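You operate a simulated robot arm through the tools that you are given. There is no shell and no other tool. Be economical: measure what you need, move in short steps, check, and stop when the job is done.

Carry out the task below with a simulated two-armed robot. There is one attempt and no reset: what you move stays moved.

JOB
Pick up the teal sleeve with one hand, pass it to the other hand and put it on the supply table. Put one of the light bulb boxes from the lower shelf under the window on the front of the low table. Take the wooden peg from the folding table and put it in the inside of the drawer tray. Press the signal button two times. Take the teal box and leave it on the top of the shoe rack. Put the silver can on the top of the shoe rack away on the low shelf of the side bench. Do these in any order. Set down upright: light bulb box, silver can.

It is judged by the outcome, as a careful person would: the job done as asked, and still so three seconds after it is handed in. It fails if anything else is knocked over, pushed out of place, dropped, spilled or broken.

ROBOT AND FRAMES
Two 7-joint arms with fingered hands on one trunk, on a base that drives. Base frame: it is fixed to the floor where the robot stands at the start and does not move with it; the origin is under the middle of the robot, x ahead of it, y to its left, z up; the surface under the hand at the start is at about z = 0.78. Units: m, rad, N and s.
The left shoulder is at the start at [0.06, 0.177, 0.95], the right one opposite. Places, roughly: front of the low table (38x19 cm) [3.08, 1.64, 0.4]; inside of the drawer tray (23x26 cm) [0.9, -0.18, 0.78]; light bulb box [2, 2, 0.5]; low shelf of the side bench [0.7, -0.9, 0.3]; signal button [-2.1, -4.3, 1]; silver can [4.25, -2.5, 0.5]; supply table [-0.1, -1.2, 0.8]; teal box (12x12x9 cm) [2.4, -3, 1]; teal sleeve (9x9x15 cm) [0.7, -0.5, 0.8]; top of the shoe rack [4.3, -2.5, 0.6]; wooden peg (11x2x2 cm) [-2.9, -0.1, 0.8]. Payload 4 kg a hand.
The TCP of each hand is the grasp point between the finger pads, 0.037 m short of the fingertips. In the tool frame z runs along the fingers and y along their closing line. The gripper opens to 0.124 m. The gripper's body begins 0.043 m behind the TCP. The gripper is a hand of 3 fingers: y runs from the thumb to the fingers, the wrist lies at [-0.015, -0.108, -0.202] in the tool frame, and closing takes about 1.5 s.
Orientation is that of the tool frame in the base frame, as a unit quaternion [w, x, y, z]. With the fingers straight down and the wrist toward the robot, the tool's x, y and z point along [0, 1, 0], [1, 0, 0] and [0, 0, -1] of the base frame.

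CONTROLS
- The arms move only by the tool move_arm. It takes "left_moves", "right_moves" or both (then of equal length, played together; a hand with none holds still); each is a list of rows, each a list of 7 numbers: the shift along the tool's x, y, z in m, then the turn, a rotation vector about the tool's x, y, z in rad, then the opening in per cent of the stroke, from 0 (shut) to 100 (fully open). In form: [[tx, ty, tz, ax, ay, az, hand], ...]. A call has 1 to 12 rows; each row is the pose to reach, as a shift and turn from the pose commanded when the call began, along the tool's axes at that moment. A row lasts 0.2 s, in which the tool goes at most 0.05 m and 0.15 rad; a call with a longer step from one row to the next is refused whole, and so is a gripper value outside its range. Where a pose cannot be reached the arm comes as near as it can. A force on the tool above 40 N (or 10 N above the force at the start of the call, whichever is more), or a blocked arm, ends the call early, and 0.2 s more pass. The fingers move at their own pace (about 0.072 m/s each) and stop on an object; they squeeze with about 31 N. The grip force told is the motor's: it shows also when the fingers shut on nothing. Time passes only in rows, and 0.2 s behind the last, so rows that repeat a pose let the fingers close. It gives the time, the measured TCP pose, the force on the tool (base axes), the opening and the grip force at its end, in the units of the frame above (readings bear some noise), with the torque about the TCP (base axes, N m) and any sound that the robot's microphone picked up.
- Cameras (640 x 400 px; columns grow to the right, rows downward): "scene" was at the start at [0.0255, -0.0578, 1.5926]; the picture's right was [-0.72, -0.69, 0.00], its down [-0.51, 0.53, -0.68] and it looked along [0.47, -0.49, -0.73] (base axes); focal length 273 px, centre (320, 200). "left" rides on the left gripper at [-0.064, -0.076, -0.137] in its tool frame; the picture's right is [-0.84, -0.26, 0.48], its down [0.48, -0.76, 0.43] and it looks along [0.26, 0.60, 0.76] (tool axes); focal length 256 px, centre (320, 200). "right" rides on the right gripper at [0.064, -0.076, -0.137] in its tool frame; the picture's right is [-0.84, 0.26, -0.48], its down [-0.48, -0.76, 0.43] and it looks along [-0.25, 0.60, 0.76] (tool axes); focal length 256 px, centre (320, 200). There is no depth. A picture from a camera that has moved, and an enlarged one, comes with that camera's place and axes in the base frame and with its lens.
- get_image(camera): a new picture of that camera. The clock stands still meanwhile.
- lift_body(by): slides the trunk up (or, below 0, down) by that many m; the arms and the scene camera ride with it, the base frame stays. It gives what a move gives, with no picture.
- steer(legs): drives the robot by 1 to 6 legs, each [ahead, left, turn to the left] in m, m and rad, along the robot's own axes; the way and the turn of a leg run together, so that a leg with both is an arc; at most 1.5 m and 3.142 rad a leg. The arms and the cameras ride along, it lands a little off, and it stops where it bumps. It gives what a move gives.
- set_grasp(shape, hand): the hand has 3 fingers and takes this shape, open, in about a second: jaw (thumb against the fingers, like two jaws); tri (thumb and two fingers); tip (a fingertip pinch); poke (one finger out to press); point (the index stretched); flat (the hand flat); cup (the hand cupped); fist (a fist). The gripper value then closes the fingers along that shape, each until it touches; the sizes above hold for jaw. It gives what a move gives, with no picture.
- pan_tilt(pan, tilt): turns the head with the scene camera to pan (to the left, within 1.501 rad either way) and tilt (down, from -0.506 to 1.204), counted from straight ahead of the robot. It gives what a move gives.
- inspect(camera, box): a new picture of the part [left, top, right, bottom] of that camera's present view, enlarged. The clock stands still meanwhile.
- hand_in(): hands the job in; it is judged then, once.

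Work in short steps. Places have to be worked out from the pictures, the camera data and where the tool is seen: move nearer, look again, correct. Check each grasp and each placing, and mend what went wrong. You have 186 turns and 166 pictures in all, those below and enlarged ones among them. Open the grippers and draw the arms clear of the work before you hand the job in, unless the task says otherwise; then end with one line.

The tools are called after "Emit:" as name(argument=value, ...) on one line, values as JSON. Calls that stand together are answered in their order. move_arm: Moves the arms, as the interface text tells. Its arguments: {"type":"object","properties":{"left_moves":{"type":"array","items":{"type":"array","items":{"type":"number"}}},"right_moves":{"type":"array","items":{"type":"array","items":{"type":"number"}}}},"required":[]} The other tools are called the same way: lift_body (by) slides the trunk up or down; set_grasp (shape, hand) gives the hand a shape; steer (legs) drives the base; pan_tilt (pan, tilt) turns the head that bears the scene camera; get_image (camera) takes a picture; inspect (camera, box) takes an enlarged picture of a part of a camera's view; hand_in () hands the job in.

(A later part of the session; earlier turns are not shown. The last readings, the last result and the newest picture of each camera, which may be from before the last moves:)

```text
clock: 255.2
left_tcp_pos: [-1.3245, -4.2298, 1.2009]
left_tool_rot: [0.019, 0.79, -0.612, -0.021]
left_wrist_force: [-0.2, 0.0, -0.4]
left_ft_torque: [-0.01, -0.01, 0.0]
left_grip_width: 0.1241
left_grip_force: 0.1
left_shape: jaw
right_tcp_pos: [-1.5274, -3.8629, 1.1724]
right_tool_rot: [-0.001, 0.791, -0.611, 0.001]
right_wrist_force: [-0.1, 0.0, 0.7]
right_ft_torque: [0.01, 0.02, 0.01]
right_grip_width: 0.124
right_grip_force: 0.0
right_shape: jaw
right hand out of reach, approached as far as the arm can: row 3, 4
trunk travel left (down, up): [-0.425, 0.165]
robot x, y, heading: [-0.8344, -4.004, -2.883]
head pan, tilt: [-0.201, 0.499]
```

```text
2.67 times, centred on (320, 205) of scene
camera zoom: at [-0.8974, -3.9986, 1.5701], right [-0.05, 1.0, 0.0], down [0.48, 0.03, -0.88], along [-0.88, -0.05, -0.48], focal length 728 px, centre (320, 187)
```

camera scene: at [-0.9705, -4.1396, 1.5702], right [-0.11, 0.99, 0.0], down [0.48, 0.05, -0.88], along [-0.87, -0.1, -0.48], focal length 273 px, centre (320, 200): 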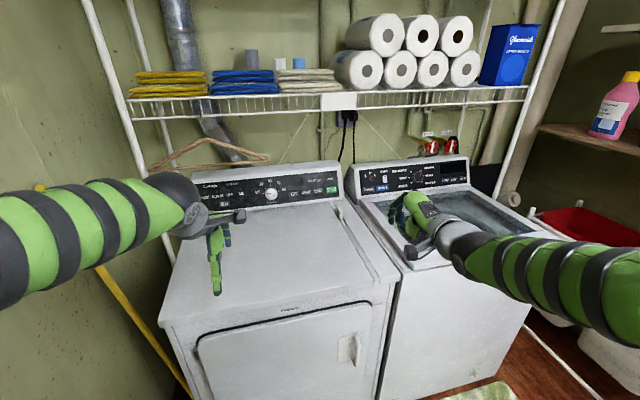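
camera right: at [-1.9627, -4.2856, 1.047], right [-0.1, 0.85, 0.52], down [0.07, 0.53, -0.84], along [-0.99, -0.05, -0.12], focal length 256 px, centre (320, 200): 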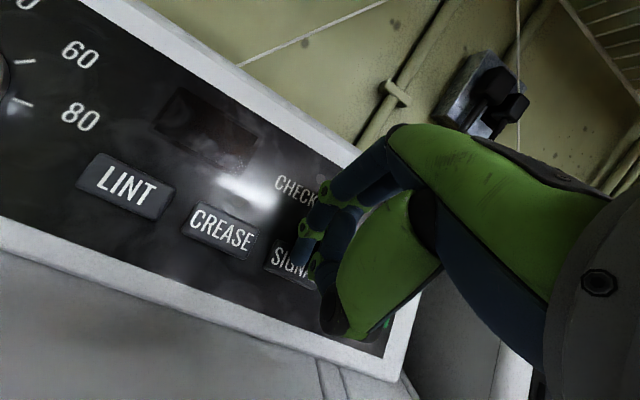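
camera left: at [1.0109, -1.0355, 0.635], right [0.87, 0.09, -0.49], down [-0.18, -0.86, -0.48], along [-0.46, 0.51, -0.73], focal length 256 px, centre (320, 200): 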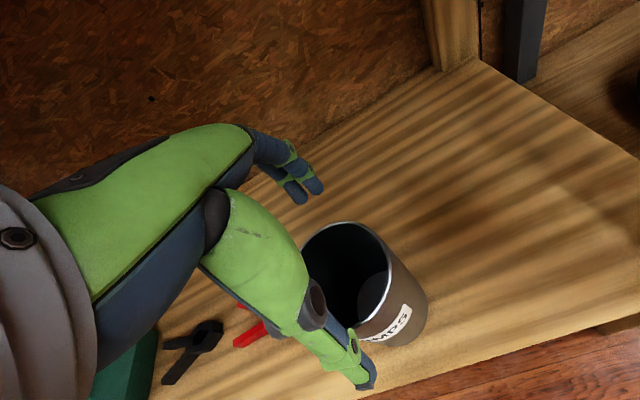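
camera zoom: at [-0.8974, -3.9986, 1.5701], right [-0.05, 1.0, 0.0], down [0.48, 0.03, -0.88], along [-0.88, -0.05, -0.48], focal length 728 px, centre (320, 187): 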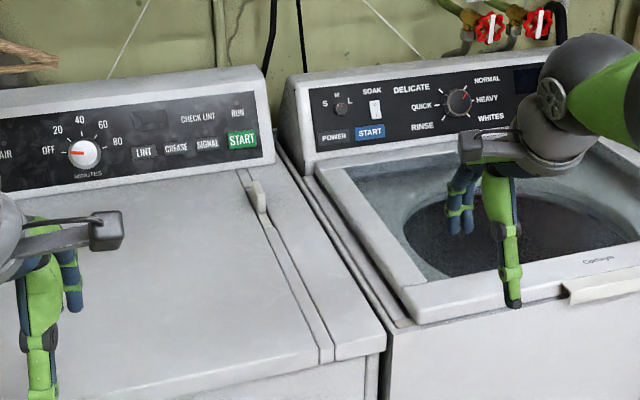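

Two presses are done. The base was blocked while backing, so I look around for what is behind.

Emit:
pan_tilt(pan=1.5, tilt=0.8)

Emit:
get_image(camera="scene")

Emit:
pan_tilt(pan=-1.5, tilt=0.8)

Emit:
get_image(camera="scene")

```text
clock: 257.0
left_tcp_pos: [-1.3243, -4.2312, 1.2007]
left_tool_rot: [0.019, 0.79, -0.612, -0.02]
left_wrist_force: [-0.2, 0.9, -1.1]
left_ft_torque: [0.03, 0.02, 0.01]
left_grip_width: 0.1239
left_grip_force: 0.1
left_shape: jaw
right_tcp_pos: [-1.5288, -3.8631, 1.1726]
right_tool_rot: [0.0, 0.791, -0.611, 0.0]
right_wrist_force: [0.9, 0.6, 0.4]
right_ft_torque: [0.0, 0.02, 0.0]
right_grip_width: 0.1239
right_grip_force: 0.0
right_shape: jaw
trunk travel left (down, up): [-0.425, 0.165]
robot x, y, heading: [-0.8342, -4.0042, -2.884]
head pan, tilt: [1.499, 0.799]
```

```text
57 pictures are left
camera scene: at [-0.7914, -4.073, 1.5442], right [-0.98, -0.18, 0.0], down [-0.13, 0.7, -0.7], along [0.13, -0.69, -0.72], focal length 273 px, centre (320, 200)
```

scene: 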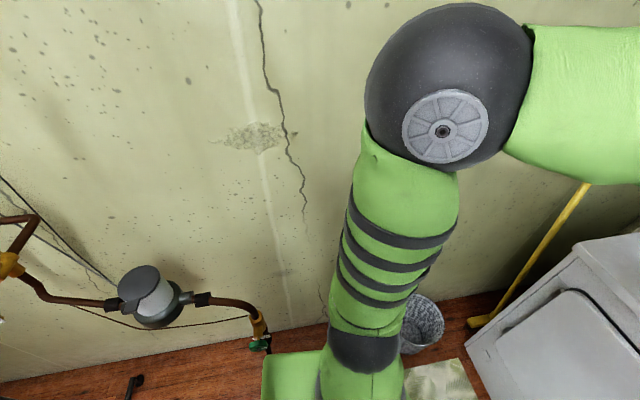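

```text
clock: 259.6
left_tcp_pos: [-1.3243, -4.2309, 1.2013]
left_tool_rot: [0.019, 0.79, -0.612, -0.021]
left_wrist_force: [0.1, -0.2, 0.7]
left_ft_torque: [0.0, 0.01, 0.02]
left_grip_width: 0.1238
left_grip_force: 0.1
left_shape: jaw
right_tcp_pos: [-1.5254, -3.8633, 1.1737]
right_tool_rot: [-0.001, 0.791, -0.612, -0.001]
right_wrist_force: [-0.7, -0.2, 0.5]
right_ft_torque: [0.0, -0.02, 0.02]
right_grip_width: 0.124
right_grip_force: 0.0
right_shape: jaw
trunk travel left (down, up): [-0.425, 0.165]
robot x, y, heading: [-0.8317, -4.0033, -2.893]
head pan, tilt: [-1.499, 0.799]
```

```text
56 pictures are left
camera scene: at [-0.8321, -3.9173, 1.5442], right [0.95, 0.32, 0.0], down [0.23, -0.68, -0.7], along [-0.22, 0.66, -0.72], focal length 273 px, centre (320, 200)
```

scene: 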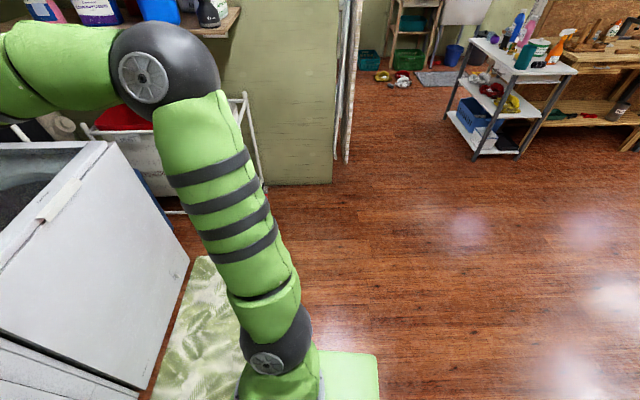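

A fixed pipe and water meter is at the left rear. I sidestep right, turn, and drive north toward the folding table for the wooden peg.

Emit:
steer(legs=[[0.0, -0.5, 0], [0, 0, -1.46], [0.789, -0.515, 0], [1.416, -0.21, 0]])

Emit:
pan_tilt(pan=0.5, tilt=0.5)

Emit:
get_image(camera="scene")

```text
clock: 277.4
left_tcp_pos: [-1.3588, -0.7304, 1.2002]
left_tool_rot: [0.001, -0.177, 0.984, 0.028]
left_wrist_force: [0.1, 0.3, 0.1]
left_ft_torque: [-0.01, 0.01, 0.01]
left_grip_width: 0.124
left_grip_force: 0.2
left_shape: jaw
right_tcp_pos: [-1.0148, -0.4914, 1.1719]
right_tool_rot: [0.0, -0.178, 0.984, 0.0]
right_wrist_force: [0.2, 0.5, 0.6]
right_ft_torque: [-0.03, 0.01, 0.0]
right_grip_width: 0.1241
right_grip_force: 0.1
right_shape: jaw
trunk travel left (down, up): [-0.425, 0.165]
robot x, y, heading: [-1.0783, -1.1925, 1.928]
head pan, tilt: [-1.499, 0.799]
```

```text
clock: 279.3
left_tcp_pos: [-1.3594, -0.7301, 1.2001]
left_tool_rot: [0.0, -0.177, 0.984, 0.028]
left_wrist_force: [0.6, 0.6, 0.3]
left_ft_torque: [-0.01, 0.01, 0.03]
left_grip_width: 0.1238
left_grip_force: 0.0
left_shape: jaw
right_tcp_pos: [-1.0133, -0.4903, 1.1734]
right_tool_rot: [0.0, -0.178, 0.984, 0.0]
right_wrist_force: [0.2, -0.5, 0.1]
right_ft_torque: [0.0, -0.06, -0.01]
right_grip_width: 0.1243
right_grip_force: 0.0
right_shape: jaw
trunk travel left (down, up): [-0.425, 0.165]
robot x, y, heading: [-1.0809, -1.193, 1.934]
head pan, tilt: [0.499, 0.499]
```

```text
55 pictures are left
camera scene: at [-1.1376, -1.1616, 1.5702], right [0.65, 0.76, 0.0], down [0.36, -0.31, -0.88], along [-0.66, 0.57, -0.48], focal length 273 px, centre (320, 200)
```

scene: 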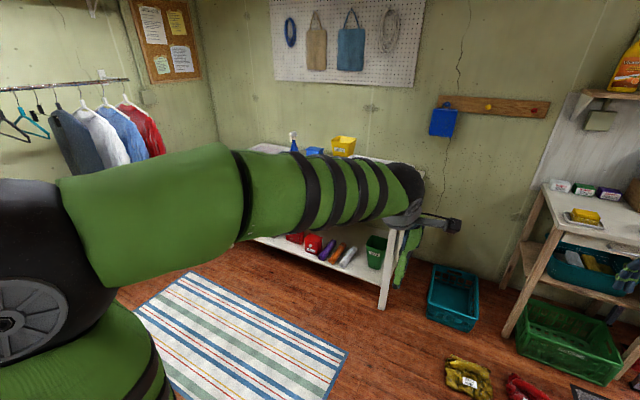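

The left arm hides the table. I go closer along the rug and lift the arms to look over them.

Emit:
steer(legs=[[0.4, 0.1, 0], [0.2, 0.86, 0]])

Emit:
pan_tilt(pan=-0.1, tilt=0.7)

Emit:
get_image(camera="scene")

Emit:
get_image(camera="left")

```text
clock: 286.1
left_tcp_pos: [-2.4596, -0.4894, 1.1998]
left_tool_rot: [0.0, -0.17, 0.985, 0.028]
left_wrist_force: [0.2, 0.2, -0.1]
left_ft_torque: [0.0, -0.02, 0.0]
left_grip_width: 0.1235
left_grip_force: 0.0
left_shape: jaw
right_tcp_pos: [-2.1125, -0.254, 1.1722]
right_tool_rot: [0.001, -0.172, 0.985, -0.001]
right_wrist_force: [-0.5, 0.1, 0.5]
right_ft_torque: [-0.01, -0.04, -0.01]
right_grip_width: 0.1243
right_grip_force: 0.0
right_shape: jaw
trunk travel left (down, up): [-0.425, 0.165]
robot x, y, heading: [-2.1887, -0.9562, 1.918]
head pan, tilt: [0.499, 0.499]
```

```text
clock: 287.1
left_tcp_pos: [-2.4598, -0.4896, 1.2019]
left_tool_rot: [0.001, -0.169, 0.985, 0.028]
left_wrist_force: [0.0, -0.1, -0.3]
left_ft_torque: [0.01, 0.03, -0.02]
left_grip_width: 0.1238
left_grip_force: 0.0
left_shape: jaw
right_tcp_pos: [-2.1118, -0.2548, 1.1731]
right_tool_rot: [0.0, -0.171, 0.985, 0.0]
right_wrist_force: [-0.2, -0.3, -0.8]
right_ft_torque: [-0.01, 0.01, -0.02]
right_grip_width: 0.124
right_grip_force: 0.0
right_shape: jaw
trunk travel left (down, up): [-0.425, 0.165]
robot x, y, heading: [-2.1861, -0.9523, 1.916]
head pan, tilt: [-0.099, 0.7]
```

```text
54 pictures are left
camera scene: at [-2.1974, -0.9015, 1.5525], right [0.97, 0.25, 0.0], down [0.16, -0.62, -0.77], along [-0.19, 0.74, -0.64], focal length 273 px, centre (320, 200)
```

scene: 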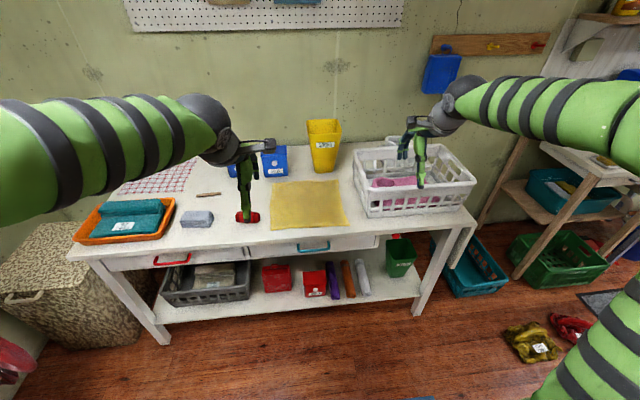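

```text
53 pictures are left
camera left: at [-2.3726, -0.547, 1.3335], right [0.87, 0.07, -0.49], down [-0.2, -0.85, -0.48], along [-0.45, 0.52, -0.73], focal length 256 px, centre (320, 200)
```

left: 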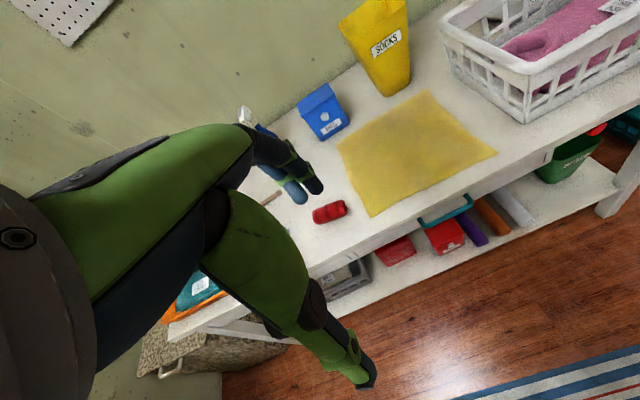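

The wooden peg lies near (208,194) in the scene view. I zoom in on it from both cameras.

Emit:
inspect(camera="scene", box=[150, 150, 290, 250])

Emit:
inspect(camera="left", box=[220, 90, 380, 240])

```text
4.00 times, centred on (220, 200) of scene
camera zoom: at [-2.1974, -0.9015, 1.5525], right [0.97, 0.25, 0.0], down [0.16, -0.62, -0.77], along [-0.19, 0.74, -0.64], focal length 1092 px, centre (720, 200)
```

zoom: 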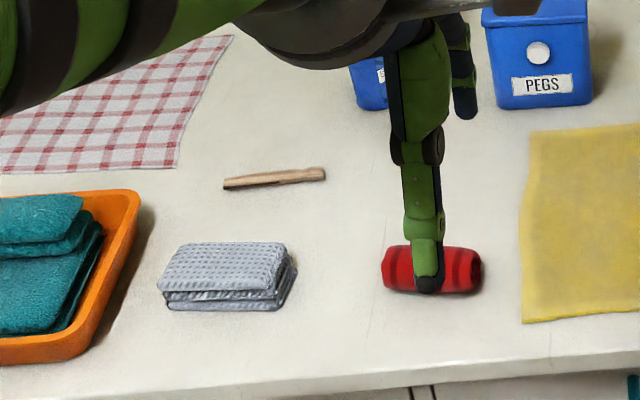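

```text
2.67 times, centred on (300, 165) of left
camera zoom: at [-2.3726, -0.547, 1.3335], right [0.87, 0.07, -0.49], down [-0.2, -0.85, -0.48], along [-0.45, 0.52, -0.73], focal length 683 px, centre (373, 293)
```

zoom: 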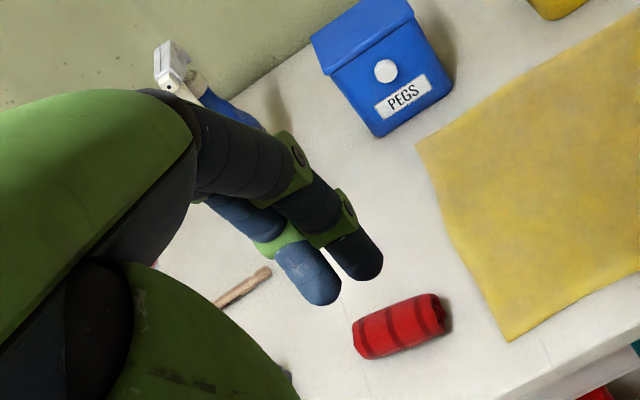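

Peg: centre about (-2.919, -0.104), z≈0.785, lying roughly parallel to the table edge, so the default closing direction suits with a small yaw. I drive nearer.

Emit:
steer(legs=[[0.2, 0.3, 0]])

Emit:
inspect(camera="scene", box=[180, 130, 400, 280])

Emit:
get_image(camera="left")

```text
clock: 289.5
left_tcp_pos: [-2.811, -0.3988, 1.2014]
left_tool_rot: [0.0, -0.168, 0.985, 0.028]
left_wrist_force: [0.4, 0.5, -0.2]
left_ft_torque: [-0.03, -0.03, 0.04]
left_grip_width: 0.1237
left_grip_force: 0.0
left_shape: jaw
right_tcp_pos: [-2.462, -0.1658, 1.1729]
right_tool_rot: [0.001, -0.169, 0.986, 0.001]
right_wrist_force: [-0.6, -0.2, -0.4]
right_ft_torque: [0.0, -0.03, 0.01]
right_grip_width: 0.1242
right_grip_force: 0.1
right_shape: jaw
trunk travel left (down, up): [-0.425, 0.165]
robot x, y, heading: [-2.5393, -0.8702, 1.913]
head pan, tilt: [-0.099, 0.7]
```

```text
2.67 times, centred on (290, 205) of scene
camera zoom: at [-2.5516, -0.8134, 1.5524], right [0.97, 0.24, 0.0], down [0.15, -0.63, -0.76], along [-0.18, 0.74, -0.64], focal length 728 px, centre (400, 187)
```

zoom: 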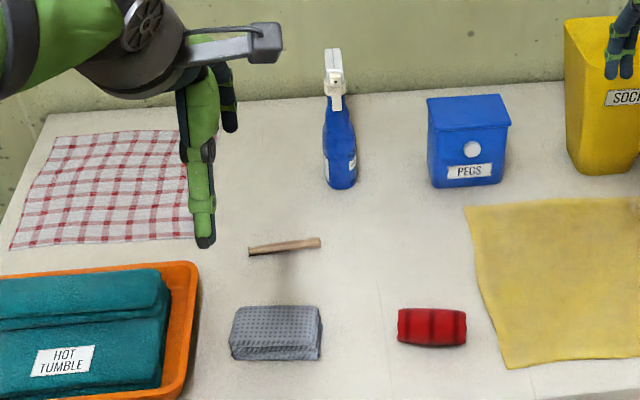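

```text
49 pictures are left
camera left: at [-2.725, -0.458, 1.3333], right [0.87, 0.06, -0.49], down [-0.21, -0.85, -0.48], along [-0.44, 0.52, -0.73], focal length 256 px, centre (320, 200)
```

left: 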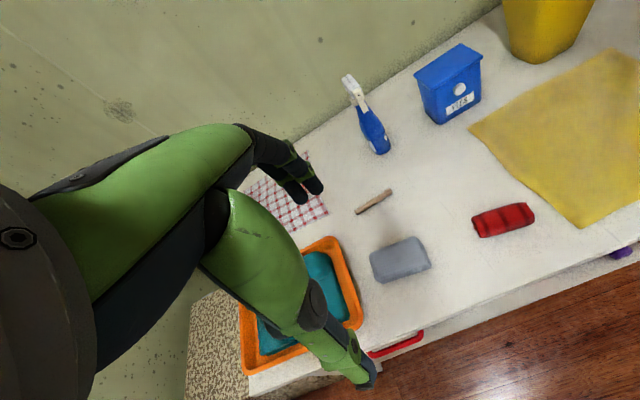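

Refined peg centre about (-2.90, -0.108), axis at 26°. I bring the left hand above it, half open, with yaw and pitch corrected.

Emit:
move_arm(left_moves=[[-0.002, 0.036, 0.02, 0, 0, 0, 50], [-0.004, 0.072, 0.05, 0.01, 0, -0.02, 50], [-0.006, 0.108, 0.085, 0.02, 0, -0.04, 50], [-0.008, 0.144, 0.12, 0.03, 0, -0.06, 50], [-0.01, 0.18, 0.155, 0.04, 0, -0.08, 50], [-0.012, 0.216, 0.19, 0.05, 0, -0.1, 50], [-0.014, 0.252, 0.225, 0.056, 0, -0.11, 50], [-0.014, 0.275, 0.26, 0.056, 0, -0.11, 50], [-0.014, 0.289, 0.287, 0.056, 0, -0.11, 50], [-0.014, 0.289, 0.287, 0.056, 0, -0.11, 50]])

Emit:
get_image(camera="left")

Emit:
inspect(camera="scene", box=[200, 130, 340, 250])

```text
refused: row 3 steps farther than a row can; nothing moved
```

```text
48 pictures are left
camera left: at [-2.725, -0.458, 1.3333], right [0.87, 0.06, -0.49], down [-0.21, -0.85, -0.48], along [-0.44, 0.52, -0.73], focal length 256 px, centre (320, 200)
```

left: 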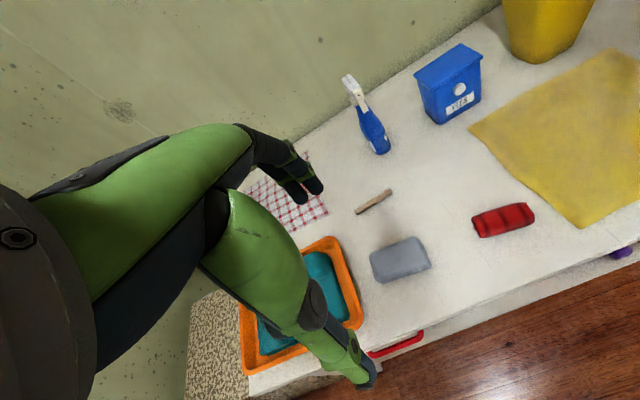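

```text
3.33 times, centred on (270, 190) of scene
camera zoom: at [-2.5516, -0.8134, 1.5524], right [0.97, 0.24, 0.0], down [0.15, -0.63, -0.76], along [-0.18, 0.74, -0.64], focal length 910 px, centre (487, 233)
```

zoom: 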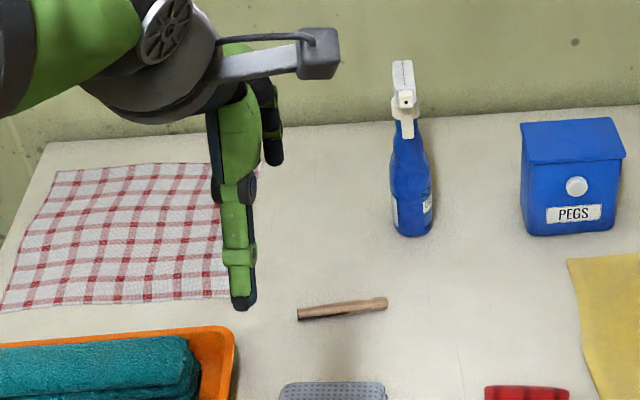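

Steps were slightly too long, so I resend with shorter ones.

Emit:
move_arm(left_moves=[[-0.002, 0.03, 0.02, 0, 0, 0, 50], [-0.004, 0.06, 0.045, 0.01, 0, -0.02, 50], [-0.005, 0.09, 0.07, 0.015, 0, -0.04, 50], [-0.006, 0.12, 0.1, 0.02, 0, -0.05, 50], [-0.008, 0.15, 0.13, 0.03, 0, -0.07, 50], [-0.01, 0.18, 0.16, 0.04, 0, -0.08, 50], [-0.012, 0.21, 0.19, 0.05, 0, -0.1, 50], [-0.013, 0.24, 0.22, 0.056, 0, -0.11, 50], [-0.014, 0.265, 0.25, 0.056, 0, -0.11, 50], [-0.014, 0.289, 0.285, 0.056, 0, -0.11, 50], [-0.014, 0.289, 0.287, 0.056, 0, -0.11, 50]])

Emit:
get_image(camera="left")

Emit:
inspect(camera="scene", box=[200, 130, 340, 250])

```text
clock: 291.9
left_tcp_pos: [-2.8939, -0.1071, 0.9291]
left_tool_rot: [0.007, -0.222, 0.975, 0.0]
left_wrist_force: [-0.2, 0.4, 0.1]
left_ft_torque: [0.03, -0.01, -0.02]
left_grip_width: 0.0624
left_grip_force: 0.1
left_shape: jaw
right_tcp_pos: [-2.4626, -0.1659, 1.1738]
right_tool_rot: [0.0, -0.169, 0.986, 0.0]
right_wrist_force: [-0.3, -0.7, -0.3]
right_ft_torque: [0.0, 0.01, 0.01]
right_grip_width: 0.124
right_grip_force: 0.0
right_shape: jaw
trunk travel left (down, up): [-0.425, 0.165]
robot x, y, heading: [-2.538, -0.866, 1.906]
head pan, tilt: [-0.099, 0.7]
```

```text
46 pictures are left
camera left: at [-2.8057, -0.1479, 1.067], right [0.87, 0.13, -0.47], down [-0.1, -0.89, -0.44], along [-0.48, 0.43, -0.76], focal length 256 px, centre (320, 200)
```

left: 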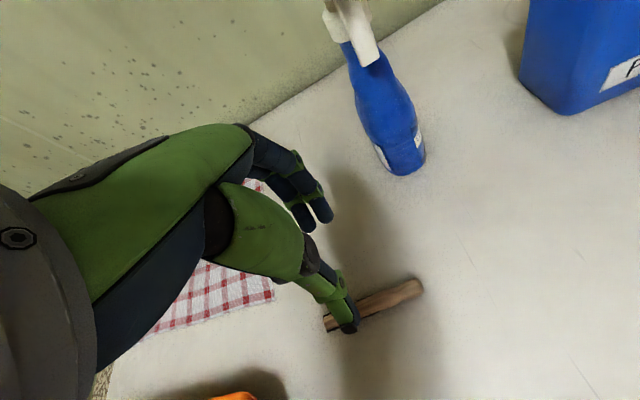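

```text
3.33 times, centred on (270, 190) of scene
camera zoom: at [-2.5507, -0.8138, 1.5525], right [0.97, 0.24, 0.0], down [0.15, -0.63, -0.76], along [-0.18, 0.74, -0.64], focal length 910 px, centre (487, 233)
```

zoom: 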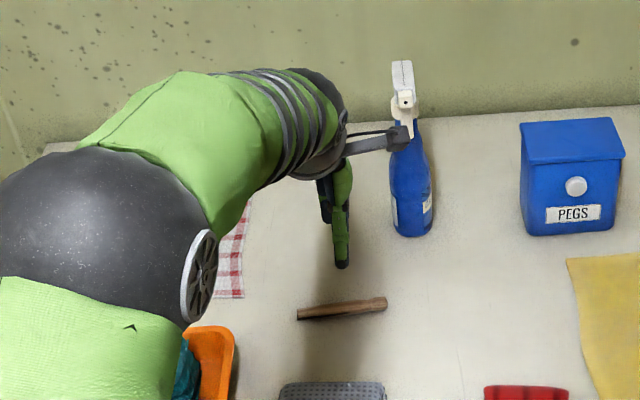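

The hand camera puts the peg centre 1.5 cm nearer than my TCP. I correct, descend to z≈0.813 and close.

Emit:
move_arm(left_moves=[[0.006, -0.0145, 0.02, 0, 0, 0, 50], [0.006, -0.0145, 0.06, 0, 0, 0, 50], [0.006, -0.0145, 0.095, 0, 0, 0, 50], [0.006, -0.0145, 0.113, 0, 0, 0, 50], [0.006, -0.0145, 0.113, 0, 0, 0, 50], [0.006, -0.0145, 0.113, 0, 0, 0, 0], [0.006, -0.0145, 0.113, 0, 0, 0, 0], [0.006, -0.0145, 0.113, 0, 0, 0, 0], [0.006, -0.0145, 0.113, 0, 0, 0, 0]])

Emit:
get_image(camera="left")

```text
clock: 292.9
left_tcp_pos: [-2.8926, -0.1181, 0.8373]
left_tool_rot: [0.007, -0.221, 0.975, 0.012]
left_wrist_force: [7.5, -17.8, 26.7]
left_ft_torque: [-1.6, -0.7, 0.0]
left_grip_width: 0.0475
left_grip_force: 24.0
left_shape: jaw
right_tcp_pos: [-2.4616, -0.1698, 1.1742]
right_tool_rot: [0.0, -0.171, 0.985, 0.001]
right_wrist_force: [-0.4, 0.2, -0.2]
right_ft_torque: [0.0, -0.05, -0.01]
right_grip_width: 0.1239
right_grip_force: 0.0
right_shape: jaw
trunk travel left (down, up): [-0.425, 0.165]
robot x, y, heading: [-2.5397, -0.8705, 1.915]
head pan, tilt: [-0.099, 0.7]
stopped in row 4 (left hand): the force on the tool passed its limit at 47 N (the readings are from after the stop); the commanded pose is now the measured one
```

```text
44 pictures are left
camera left: at [-2.8041, -0.1631, 0.973], right [0.87, 0.14, -0.47], down [-0.1, -0.88, -0.46], along [-0.48, 0.45, -0.75], focal length 256 px, centre (320, 200)
```

left: 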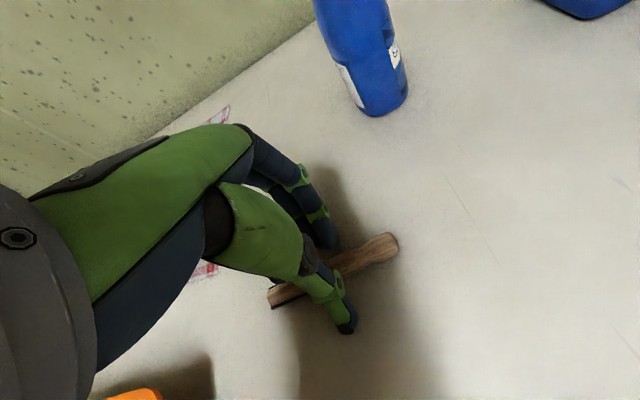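

Hit something at TCP 0.837, so the table is higher (~0.80) or a finger is on the peg. I rise 2 cm and look.

Emit:
move_arm(left_moves=[[0, 0, -0.01, 0, 0, 0, 60], [0, 0, -0.025, -0.024, 0, 0, 60], [0, 0, -0.025, -0.024, 0, 0, 60]])

Emit:
inspect(camera="left", box=[240, 150, 440, 370])

Emit:
inspect(camera="scene", box=[200, 130, 340, 250])

```text
clock: 293.6
left_tcp_pos: [-2.8947, -0.1175, 0.8564]
left_tool_rot: [0.006, -0.221, 0.975, 0.021]
left_wrist_force: [-0.3, 0.1, 0.1]
left_ft_torque: [-0.02, 0.03, -0.02]
left_grip_width: 0.074
left_grip_force: 0.0
left_shape: jaw
right_tcp_pos: [-2.4626, -0.1664, 1.1719]
right_tool_rot: [0.001, -0.169, 0.986, 0.0]
right_wrist_force: [0.6, 0.6, 0.1]
right_ft_torque: [0.0, -0.01, -0.01]
right_grip_width: 0.1238
right_grip_force: 0.0
right_shape: jaw
trunk travel left (down, up): [-0.425, 0.165]
robot x, y, heading: [-2.5384, -0.8695, 1.915]
head pan, tilt: [-0.099, 0.7]
```

```text
1.82 times, centred on (340, 260) of left
camera zoom: at [-2.8049, -0.1647, 0.9919], right [0.87, 0.15, -0.48], down [-0.11, -0.87, -0.47], along [-0.49, 0.46, -0.74], focal length 465 px, centre (284, 91)
```

zoom: 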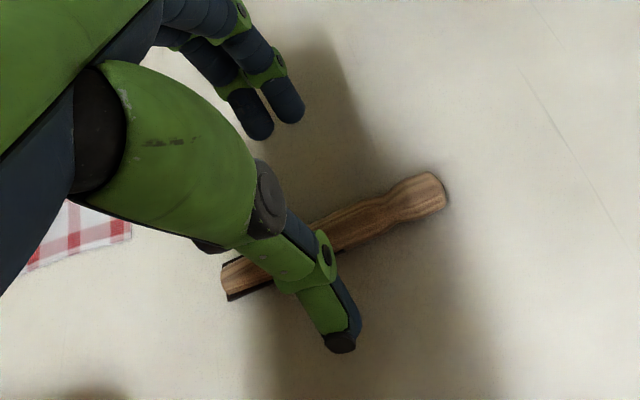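

```text
3.33 times, centred on (270, 190) of scene
camera zoom: at [-2.5509, -0.8133, 1.5524], right [0.97, 0.24, 0.0], down [0.15, -0.63, -0.76], along [-0.18, 0.74, -0.64], focal length 910 px, centre (487, 233)
```

zoom: 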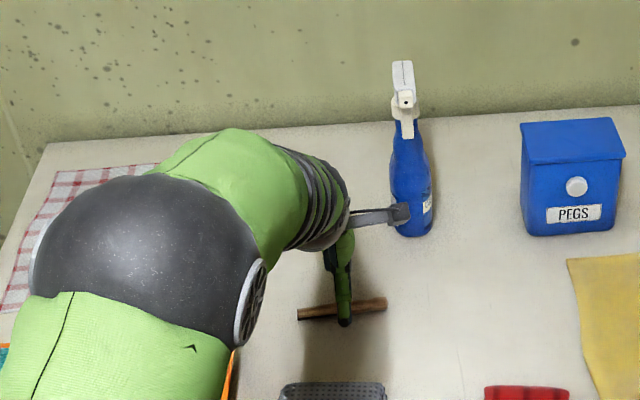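

The fingertips reached the table itself: its surface is at z≈0.80. The peg is at about (-2.89, -0.126). I correct the tilt and offset, descend to TCP 0.842 and close.

Emit:
move_arm(left_moves=[[-0.001, -0.01, 0.0, 0.04, 0, 0, 55], [-0.001, -0.01, 0.008, 0.04, 0, 0, 55], [-0.001, -0.01, 0.0135, 0.04, 0, 0, 55], [-0.001, -0.01, 0.0135, 0.04, 0, 0, 0], [-0.001, -0.01, 0.0135, 0.04, 0, 0, 0], [-0.001, -0.01, 0.0135, 0.04, 0, 0, 0], [-0.001, -0.01, 0.0135, 0.04, 0, 0, 0], [-0.001, -0.01, 0.0135, 0.04, 0, 0, 0]])

Emit:
inspect(camera="left", box=[240, 150, 440, 370])

```text
clock: 295.4
left_tcp_pos: [-2.8905, -0.1259, 0.8431]
left_tool_rot: [0.009, -0.221, 0.975, 0.002]
left_wrist_force: [0.1, -0.6, 4.5]
left_ft_torque: [0.01, -0.01, 0.07]
left_grip_width: 0.0088
left_grip_force: 31.3
left_shape: jaw
right_tcp_pos: [-2.4628, -0.1675, 1.1731]
right_tool_rot: [0.0, -0.17, 0.985, 0.0]
right_wrist_force: [0.2, 0.3, -1.3]
right_ft_torque: [0.01, -0.01, -0.01]
right_grip_width: 0.124
right_grip_force: 0.1
right_shape: jaw
trunk travel left (down, up): [-0.425, 0.165]
robot x, y, heading: [-2.5397, -0.8688, 1.906]
head pan, tilt: [-0.099, 0.7]
```

```text
1.82 times, centred on (340, 260) of left
camera zoom: at [-2.8018, -0.1682, 0.9819], right [0.87, 0.13, -0.47], down [-0.1, -0.89, -0.45], along [-0.47, 0.44, -0.76], focal length 465 px, centre (284, 91)
```

zoom: 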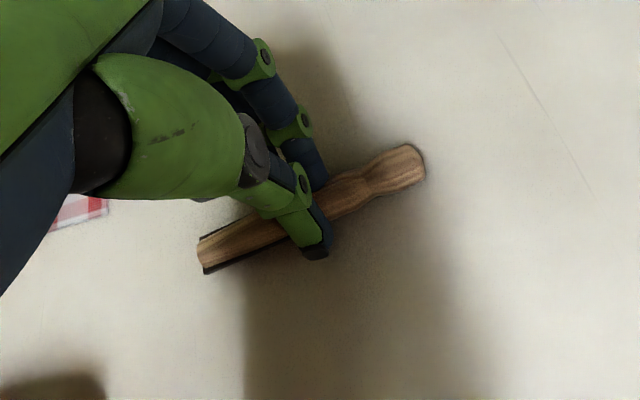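

The peg is between thumb and fingers. I lift it and pull the arm back.

Emit:
move_arm(left_moves=[[0, 0, -0.03, 0, 0, 0, 0], [0, 0, -0.07, 0, 0, 0, 0], [0, 0, -0.11, 0, 0, 0, 0], [0, 0, -0.15, 0, 0, 0, 0], [0, 0, -0.19, 0, 0, 0, 0], [0, 0, -0.23, 0, 0, 0, 0], [0, 0, -0.27, 0, 0, 0, 0], [0, -0.04, -0.29, 0, 0, 0, 0], [0, -0.08, -0.3, 0, 0, 0, 0], [0, -0.12, -0.31, 0, 0, 0, 0], [0, -0.16, -0.32, 0, 0, 0, 0], [0, -0.2, -0.33, 0, 0, 0, 0]])

Emit:
get_image(camera="left")

```text
clock: 298.1
left_tcp_pos: [-2.811, -0.3129, 1.1737]
left_tool_rot: [0.011, -0.222, 0.975, 0.003]
left_wrist_force: [-0.1, -0.4, 0.5]
left_ft_torque: [-0.01, 0.03, 0.01]
left_grip_width: 0.0073
left_grip_force: 30.7
left_shape: jaw
right_tcp_pos: [-2.4632, -0.1682, 1.1731]
right_tool_rot: [0.001, -0.169, 0.986, 0.001]
right_wrist_force: [-0.5, -0.3, 1.0]
right_ft_torque: [0.0, 0.03, -0.02]
right_grip_width: 0.1241
right_grip_force: 0.1
right_shape: jaw
trunk travel left (down, up): [-0.425, 0.165]
robot x, y, heading: [-2.5436, -0.8701, 1.912]
head pan, tilt: [-0.099, 0.7]
```

```text
40 pictures are left
camera left: at [-2.7229, -0.3549, 1.3117], right [0.87, 0.14, -0.47], down [-0.1, -0.89, -0.45], along [-0.47, 0.44, -0.76], focal length 256 px, centre (320, 200)
```

left: 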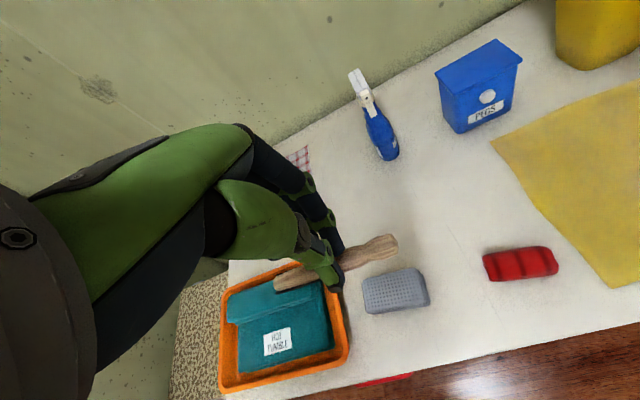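

The peg is held. I raise both arms for travel (a tall sign stands on the bench end), then retrace the earlier route through the gap backwards.

Emit:
move_arm(left_moves=[[0, -0.01, -0.04, 0, 0, 0, 0], [0, -0.02, -0.08, 0, 0, 0, 0], [0, -0.03, -0.12, 0, 0, 0, 0], [0, -0.04, -0.16, 0, 0, 0, 0], [0, -0.05, -0.2, 0, 0, 0, 0], [0, -0.05, -0.2, 0, 0, 0, 0], [0, -0.05, -0.2, 0, 0, 0, 0]], right_moves=[[0, -0.02, -0.04, 0, 0, 0, 100], [0, -0.04, -0.08, 0, 0, 0, 100], [0, -0.06, -0.12, 0, 0, 0, 100], [0, -0.08, -0.16, 0, 0, 0, 100], [0, -0.1, -0.2, 0, 0, 0, 100], [0, -0.12, -0.24, 0, 0, 0, 100], [0, -0.14, -0.28, 0, 0, 0, 100]])

Emit:
steer(legs=[[-0.54, -1.28, 0]])

Emit:
steer(legs=[[0, 0, 2.26]])

```text
clock: 299.6
left_tcp_pos: [-2.7926, -0.3575, 1.3739]
left_tool_rot: [0.009, -0.222, 0.975, 0.002]
left_wrist_force: [-0.6, -0.6, -0.5]
left_ft_torque: [-0.03, 0.04, 0.0]
left_grip_width: 0.0072
left_grip_force: 30.7
left_shape: jaw
right_tcp_pos: [-2.4165, -0.2978, 1.4533]
right_tool_rot: [0.0, -0.169, 0.986, -0.001]
right_wrist_force: [-0.3, -1.1, 0.0]
right_ft_torque: [-0.01, -0.01, 0.01]
right_grip_width: 0.1239
right_grip_force: 0.1
right_shape: jaw
trunk travel left (down, up): [-0.425, 0.165]
robot x, y, heading: [-2.5428, -0.8693, 1.913]
head pan, tilt: [-0.099, 0.7]
```

```text
clock: 306.6
left_tcp_pos: [-1.4088, -0.4452, 1.3732]
left_tool_rot: [0.009, -0.221, 0.975, 0.004]
left_wrist_force: [0.2, 0.6, 0.9]
left_ft_torque: [0.0, 0.01, 0.02]
left_grip_width: 0.0071
left_grip_force: 31.1
left_shape: jaw
right_tcp_pos: [-1.0303, -0.3864, 1.4516]
right_tool_rot: [0.0, -0.168, 0.986, 0.0]
right_wrist_force: [0.1, -0.9, 0.3]
right_ft_torque: [0.0, 0.05, -0.01]
right_grip_width: 0.1239
right_grip_force: 0.0
right_shape: jaw
trunk travel left (down, up): [-0.425, 0.165]
robot x, y, heading: [-1.1524, -0.961, 1.911]
head pan, tilt: [-0.099, 0.7]
```

```text
clock: 312.3
left_tcp_pos: [-1.3968, -1.471, 1.374]
left_tool_rot: [-0.002, 0.975, -0.222, -0.009]
left_wrist_force: [-0.2, -0.2, -0.5]
left_ft_torque: [-0.02, 0.0, 0.0]
left_grip_width: 0.0067
left_grip_force: 31.2
left_shape: jaw
right_tcp_pos: [-1.6797, -1.2143, 1.4527]
right_tool_rot: [0.0, 0.962, -0.273, -0.001]
right_wrist_force: [0.1, -0.1, -0.6]
right_ft_torque: [0.03, 0.0, 0.02]
right_grip_width: 0.1242
right_grip_force: 0.0
right_shape: jaw
trunk travel left (down, up): [-0.425, 0.165]
robot x, y, heading: [-1.1577, -0.9566, -2.124]
head pan, tilt: [-0.099, 0.7]
```

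Emit:
steer(legs=[[-0.191, 0.068, 0], [-0.4, 0.135, 0], [-0.382, 0.029, 0], [-0.472, 0.061, 0]])

Emit:
steer(legs=[[0, 0, 1.42]])

Emit:
pan_tilt(pan=0.3, tilt=0.7)

Emit:
get_image(camera="scene")

```text
clock: 320.5
left_tcp_pos: [-0.3974, -0.3994, 1.3749]
left_tool_rot: [-0.001, 0.975, -0.222, -0.01]
left_wrist_force: [-0.4, 0.4, 0.4]
left_ft_torque: [-0.04, 0.04, 0.03]
left_grip_width: 0.0066
left_grip_force: 31.4
left_shape: jaw
right_tcp_pos: [-0.6817, -0.1425, 1.4535]
right_tool_rot: [0.0, 0.962, -0.273, -0.001]
right_wrist_force: [-0.4, -0.2, 1.2]
right_ft_torque: [0.0, 0.0, 0.02]
right_grip_width: 0.124
right_grip_force: 0.0
right_shape: jaw
trunk travel left (down, up): [-0.425, 0.165]
robot x, y, heading: [-0.1589, 0.1163, -2.121]
head pan, tilt: [-0.099, 0.7]
```

```text
clock: 324.5
left_tcp_pos: [0.3224, -0.1852, 1.373]
left_tool_rot: [0.005, 0.879, 0.478, -0.008]
left_wrist_force: [-0.5, -0.3, -0.7]
left_ft_torque: [-0.01, 0.01, -0.01]
left_grip_width: 0.0064
left_grip_force: 30.6
left_shape: jaw
right_tcp_pos: [0.0322, -0.4334, 1.4532]
right_tool_rot: [0.0, 0.903, 0.429, -0.001]
right_wrist_force: [-0.4, 0.3, -0.2]
right_ft_torque: [0.02, 0.0, 0.01]
right_grip_width: 0.1237
right_grip_force: 0.0
right_shape: jaw
trunk travel left (down, up): [-0.425, 0.165]
robot x, y, heading: [-0.1598, 0.1146, -0.68]
head pan, tilt: [-0.099, 0.7]
```

```text
clock: 325.3
left_tcp_pos: [0.3219, -0.1859, 1.3741]
left_tool_rot: [0.005, 0.879, 0.477, -0.009]
left_wrist_force: [0.4, 1.0, -0.1]
left_ft_torque: [0.0, -0.04, -0.01]
left_grip_width: 0.0063
left_grip_force: 31.7
left_shape: jaw
right_tcp_pos: [0.0316, -0.4331, 1.4527]
right_tool_rot: [0.001, 0.903, 0.43, 0.0]
right_wrist_force: [-0.1, -0.4, -0.2]
right_ft_torque: [0.01, -0.02, 0.0]
right_grip_width: 0.124
right_grip_force: 0.1
right_shape: jaw
trunk travel left (down, up): [-0.425, 0.165]
robot x, y, heading: [-0.1573, 0.1189, -0.681]
head pan, tilt: [0.3, 0.7]
```

```text
39 pictures are left
camera scene: at [-0.1032, 0.1043, 1.5524], right [-0.37, -0.93, 0.0], down [-0.6, 0.24, -0.76], along [0.71, -0.28, -0.64], focal length 273 px, centre (320, 200)
```

scene: 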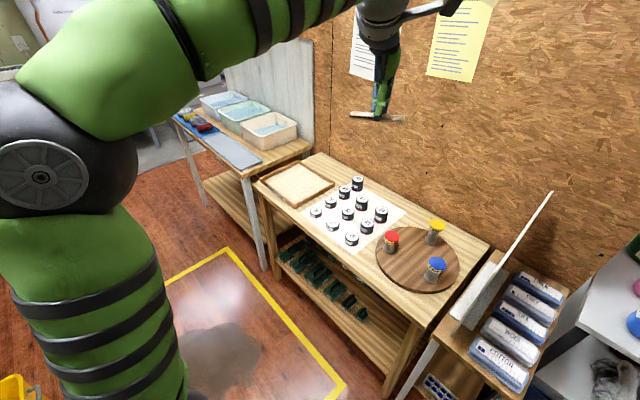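

The peg is still in hand. Tray centre is about (0.89, -0.16). I move to within reach and check.

Emit:
steer(legs=[[0.24, 0.19, 0]])

Emit:
get_image(camera="left")

```text
clock: 327.4
left_tcp_pos: [0.628, -0.1943, 1.3729]
left_tool_rot: [0.005, 0.879, 0.476, -0.008]
left_wrist_force: [0.2, 0.3, -0.5]
left_ft_torque: [-0.01, 0.0, 0.0]
left_grip_width: 0.0064
left_grip_force: 30.6
left_shape: jaw
right_tcp_pos: [0.3373, -0.4414, 1.4522]
right_tool_rot: [-0.001, 0.903, 0.429, -0.002]
right_wrist_force: [0.4, 0.5, -0.4]
right_ft_torque: [-0.03, -0.02, -0.03]
right_grip_width: 0.1238
right_grip_force: 0.0
right_shape: jaw
trunk travel left (down, up): [-0.425, 0.165]
robot x, y, heading: [0.1431, 0.1123, -0.683]
head pan, tilt: [0.3, 0.7]
```

```text
38 pictures are left
camera left: at [0.5314, -0.2034, 1.5109], right [-0.68, -0.57, -0.47], down [-0.38, 0.81, -0.44], along [0.63, -0.13, -0.77], focal length 256 px, centre (320, 200)
```

left: 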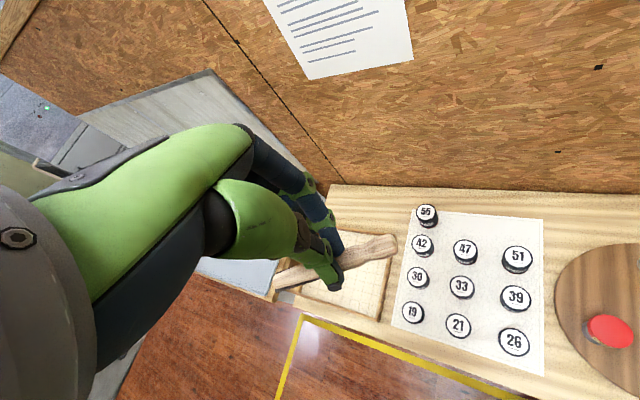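

Tray centre confirmed at about (0.889, -0.155). I move the peg over it and lower.

Emit:
move_arm(left_moves=[[0.03, 0.034, 0, 0, 0, 0, 0], [0.06, 0.067, 0, 0, 0, 0, 0], [0.09, 0.1, 0, 0, 0, 0, 0], [0.12, 0.134, 0, 0, 0, 0, 0], [0.15, 0.167, 0, 0, 0, 0, 0], [0.176, 0.198, 0, 0, 0, 0, 0], [0.176, 0.198, 0.045, 0, 0, 0, 0], [0.176, 0.198, 0.09, 0, 0, 0, 0], [0.176, 0.198, 0.135, 0, 0, 0, 0], [0.176, 0.198, 0.18, 0, 0, 0, 0], [0.176, 0.198, 0.225, 0, 0, 0, 0], [0.176, 0.198, 0.27, 0, 0, 0, 0]])

Emit:
get_image(camera="left")

Emit:
get_image(camera="scene")

```text
clock: 330.0
left_tcp_pos: [0.8863, -0.1582, 1.1005]
left_tool_rot: [0.006, 0.879, 0.476, -0.009]
left_wrist_force: [-0.5, -0.2, 0.3]
left_ft_torque: [0.01, 0.0, -0.01]
left_grip_width: 0.0064
left_grip_force: 30.9
left_shape: jaw
right_tcp_pos: [0.3361, -0.4416, 1.4525]
right_tool_rot: [0.0, 0.904, 0.428, 0.0]
right_wrist_force: [-0.3, 0.1, 1.0]
right_ft_torque: [0.01, -0.01, 0.01]
right_grip_width: 0.1239
right_grip_force: 0.0
right_shape: jaw
trunk travel left (down, up): [-0.425, 0.165]
robot x, y, heading: [0.1457, 0.1093, -0.683]
head pan, tilt: [0.3, 0.7]
```

```text
37 pictures are left
camera left: at [0.7897, -0.1673, 1.2381], right [-0.68, -0.57, -0.47], down [-0.38, 0.81, -0.45], along [0.63, -0.13, -0.76], focal length 256 px, centre (320, 200)
```

left: 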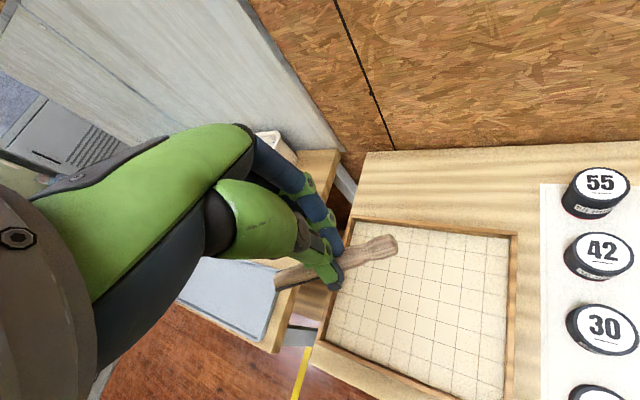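

```text
36 pictures are left
camera scene: at [0.2032, 0.0975, 1.5525], right [-0.37, -0.93, 0.0], down [-0.6, 0.24, -0.76], along [0.71, -0.29, -0.64], focal length 273 px, centre (320, 200)
```

scene: 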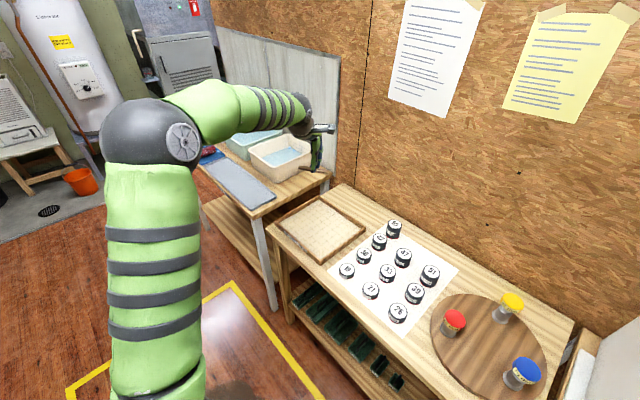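

The tray centre is really about (0.897, -0.187), so I shift 3 cm and lower to just above its floor.

Emit:
move_arm(left_moves=[[-0.018, 0.025, 0.02, 0, 0, 0, 0], [-0.018, 0.025, 0.065, 0, 0, 0, 0], [-0.018, 0.025, 0.11, 0, 0, 0, 0], [-0.018, 0.025, 0.155, 0, 0, 0, 0], [-0.018, 0.025, 0.2, 0, 0, 0, 0], [-0.018, 0.025, 0.235, 0, 0, 0, 0], [-0.018, 0.025, 0.245, 0, 0, 0, 0], [-0.018, 0.025, 0.245, 0, 0, 0, 0]])

Emit:
get_image(camera="left")

```text
clock: 331.8
left_tcp_pos: [0.8959, -0.1919, 0.8553]
left_tool_rot: [0.004, 0.88, 0.475, -0.009]
left_wrist_force: [0.6, -0.1, -0.3]
left_ft_torque: [0.01, -0.02, 0.0]
left_grip_width: 0.006
left_grip_force: 31.4
left_shape: jaw
right_tcp_pos: [0.3357, -0.441, 1.4532]
right_tool_rot: [0.0, 0.904, 0.428, 0.0]
right_wrist_force: [-1.3, 0.5, 0.0]
right_ft_torque: [0.02, -0.03, 0.02]
right_grip_width: 0.124
right_grip_force: 0.0
right_shape: jaw
trunk travel left (down, up): [-0.425, 0.165]
robot x, y, heading: [0.1485, 0.1089, -0.68]
head pan, tilt: [0.3, 0.7]
```

```text
35 pictures are left
camera left: at [0.7991, -0.2016, 0.9936], right [-0.68, -0.57, -0.47], down [-0.38, 0.81, -0.44], along [0.63, -0.13, -0.76], focal length 256 px, centre (320, 200)
```

left: 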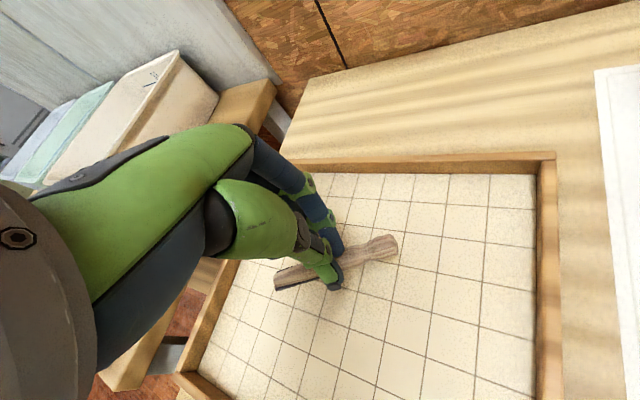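

Well inside the tray. I creep down to contact.

Emit:
move_arm(left_moves=[[0, 0, 0.005, 0, 0, 0, 0], [0, 0, 0.01, 0, 0, 0, 0], [0, 0, 0.015, 0, 0, 0, 0], [0, 0, 0.015, 0, 0, 0, 0]])

Emit:
move_arm(left_moves=[[0, 0, 0.003, 0, 0, 0, 0], [0, 0, 0.006, 0, 0, 0, 0], [0, 0, 0.009, 0, 0, 0, 0], [0, 0, 0.009, 0, 0, 0, 0]])

Emit:
inspect(camera="left", box=[240, 190, 440, 340])

```text
clock: 332.8
left_tcp_pos: [0.8944, -0.1918, 0.8401]
left_tool_rot: [0.005, 0.879, 0.476, -0.009]
left_wrist_force: [0.2, -0.1, 0.3]
left_ft_torque: [-0.01, -0.01, 0.0]
left_grip_width: 0.0059
left_grip_force: 31.4
left_shape: jaw
right_tcp_pos: [0.3359, -0.4403, 1.4526]
right_tool_rot: [0.001, 0.904, 0.428, 0.0]
right_wrist_force: [0.9, 0.2, 0.1]
right_ft_torque: [-0.03, -0.02, 0.01]
right_grip_width: 0.1239
right_grip_force: 0.1
right_shape: jaw
trunk travel left (down, up): [-0.425, 0.165]
robot x, y, heading: [0.1469, 0.114, -0.687]
head pan, tilt: [0.3, 0.7]
```

```text
clock: 333.8
left_tcp_pos: [0.8952, -0.1938, 0.8323]
left_tool_rot: [0.006, 0.88, 0.475, -0.008]
left_wrist_force: [-1.3, -0.8, 3.1]
left_ft_torque: [0.06, -0.04, -0.04]
left_grip_width: 0.0061
left_grip_force: 31.1
left_shape: jaw
right_tcp_pos: [0.3352, -0.4402, 1.4531]
right_tool_rot: [0.001, 0.903, 0.429, 0.0]
right_wrist_force: [0.3, 0.1, 0.3]
right_ft_torque: [0.0, 0.01, -0.01]
right_grip_width: 0.1241
right_grip_force: 0.1
right_shape: jaw
trunk travel left (down, up): [-0.425, 0.165]
robot x, y, heading: [0.1474, 0.1115, -0.687]
head pan, tilt: [0.3, 0.7]
```

```text
2.67 times, centred on (340, 265) of left
camera zoom: at [0.7979, -0.2024, 0.97], right [-0.68, -0.57, -0.47], down [-0.38, 0.81, -0.45], along [0.63, -0.13, -0.76], focal length 683 px, centre (267, 27)
```

zoom: 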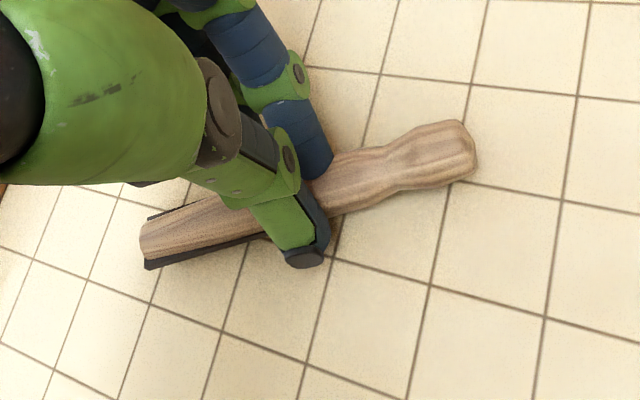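

Contact felt. I open, rise straight up, and look.

Emit:
move_arm(left_moves=[[0, 0, 0, 0, 0, 0, 40], [0, 0, 0, 0, 0, 0, 40], [0, 0, 0, 0, 0, 0, 40], [0, 0, -0.02, 0, 0, 0, 40], [0, 0, -0.06, 0, 0, 0, 40], [0, 0, -0.1, 0, 0, 0, 40], [0, 0, -0.145, 0, 0, 0, 50], [0, 0, -0.19, 0, 0, 0, 60], [0, 0, -0.235, 0, 0, 0, 70], [0, -0.03, -0.27, 0, 0, 0, 80], [0, -0.07, -0.29, 0, 0, 0, 90], [0, -0.11, -0.31, 0, 0, 0, 100]])

Emit:
get_image(camera="left")

```text
clock: 336.4
left_tcp_pos: [0.8051, -0.1267, 1.1436]
left_tool_rot: [0.006, 0.88, 0.475, -0.008]
left_wrist_force: [-0.4, 1.2, 0.3]
left_ft_torque: [-0.01, -0.03, -0.01]
left_grip_width: 0.1238
left_grip_force: 0.1
left_shape: jaw
right_tcp_pos: [0.3353, -0.439, 1.4541]
right_tool_rot: [0.001, 0.904, 0.428, -0.001]
right_wrist_force: [-1.2, 1.6, -0.1]
right_ft_torque: [0.04, -0.05, -0.01]
right_grip_width: 0.1242
right_grip_force: 0.1
right_shape: jaw
trunk travel left (down, up): [-0.425, 0.165]
robot x, y, heading: [0.1467, 0.1109, -0.685]
head pan, tilt: [0.3, 0.7]
```

```text
33 pictures are left
camera left: at [0.7085, -0.1356, 1.2826], right [-0.68, -0.57, -0.47], down [-0.38, 0.81, -0.45], along [0.63, -0.13, -0.76], focal length 256 px, centre (320, 200)
```

left: 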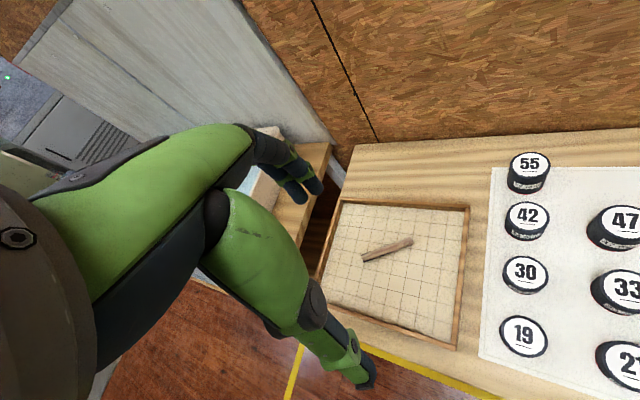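

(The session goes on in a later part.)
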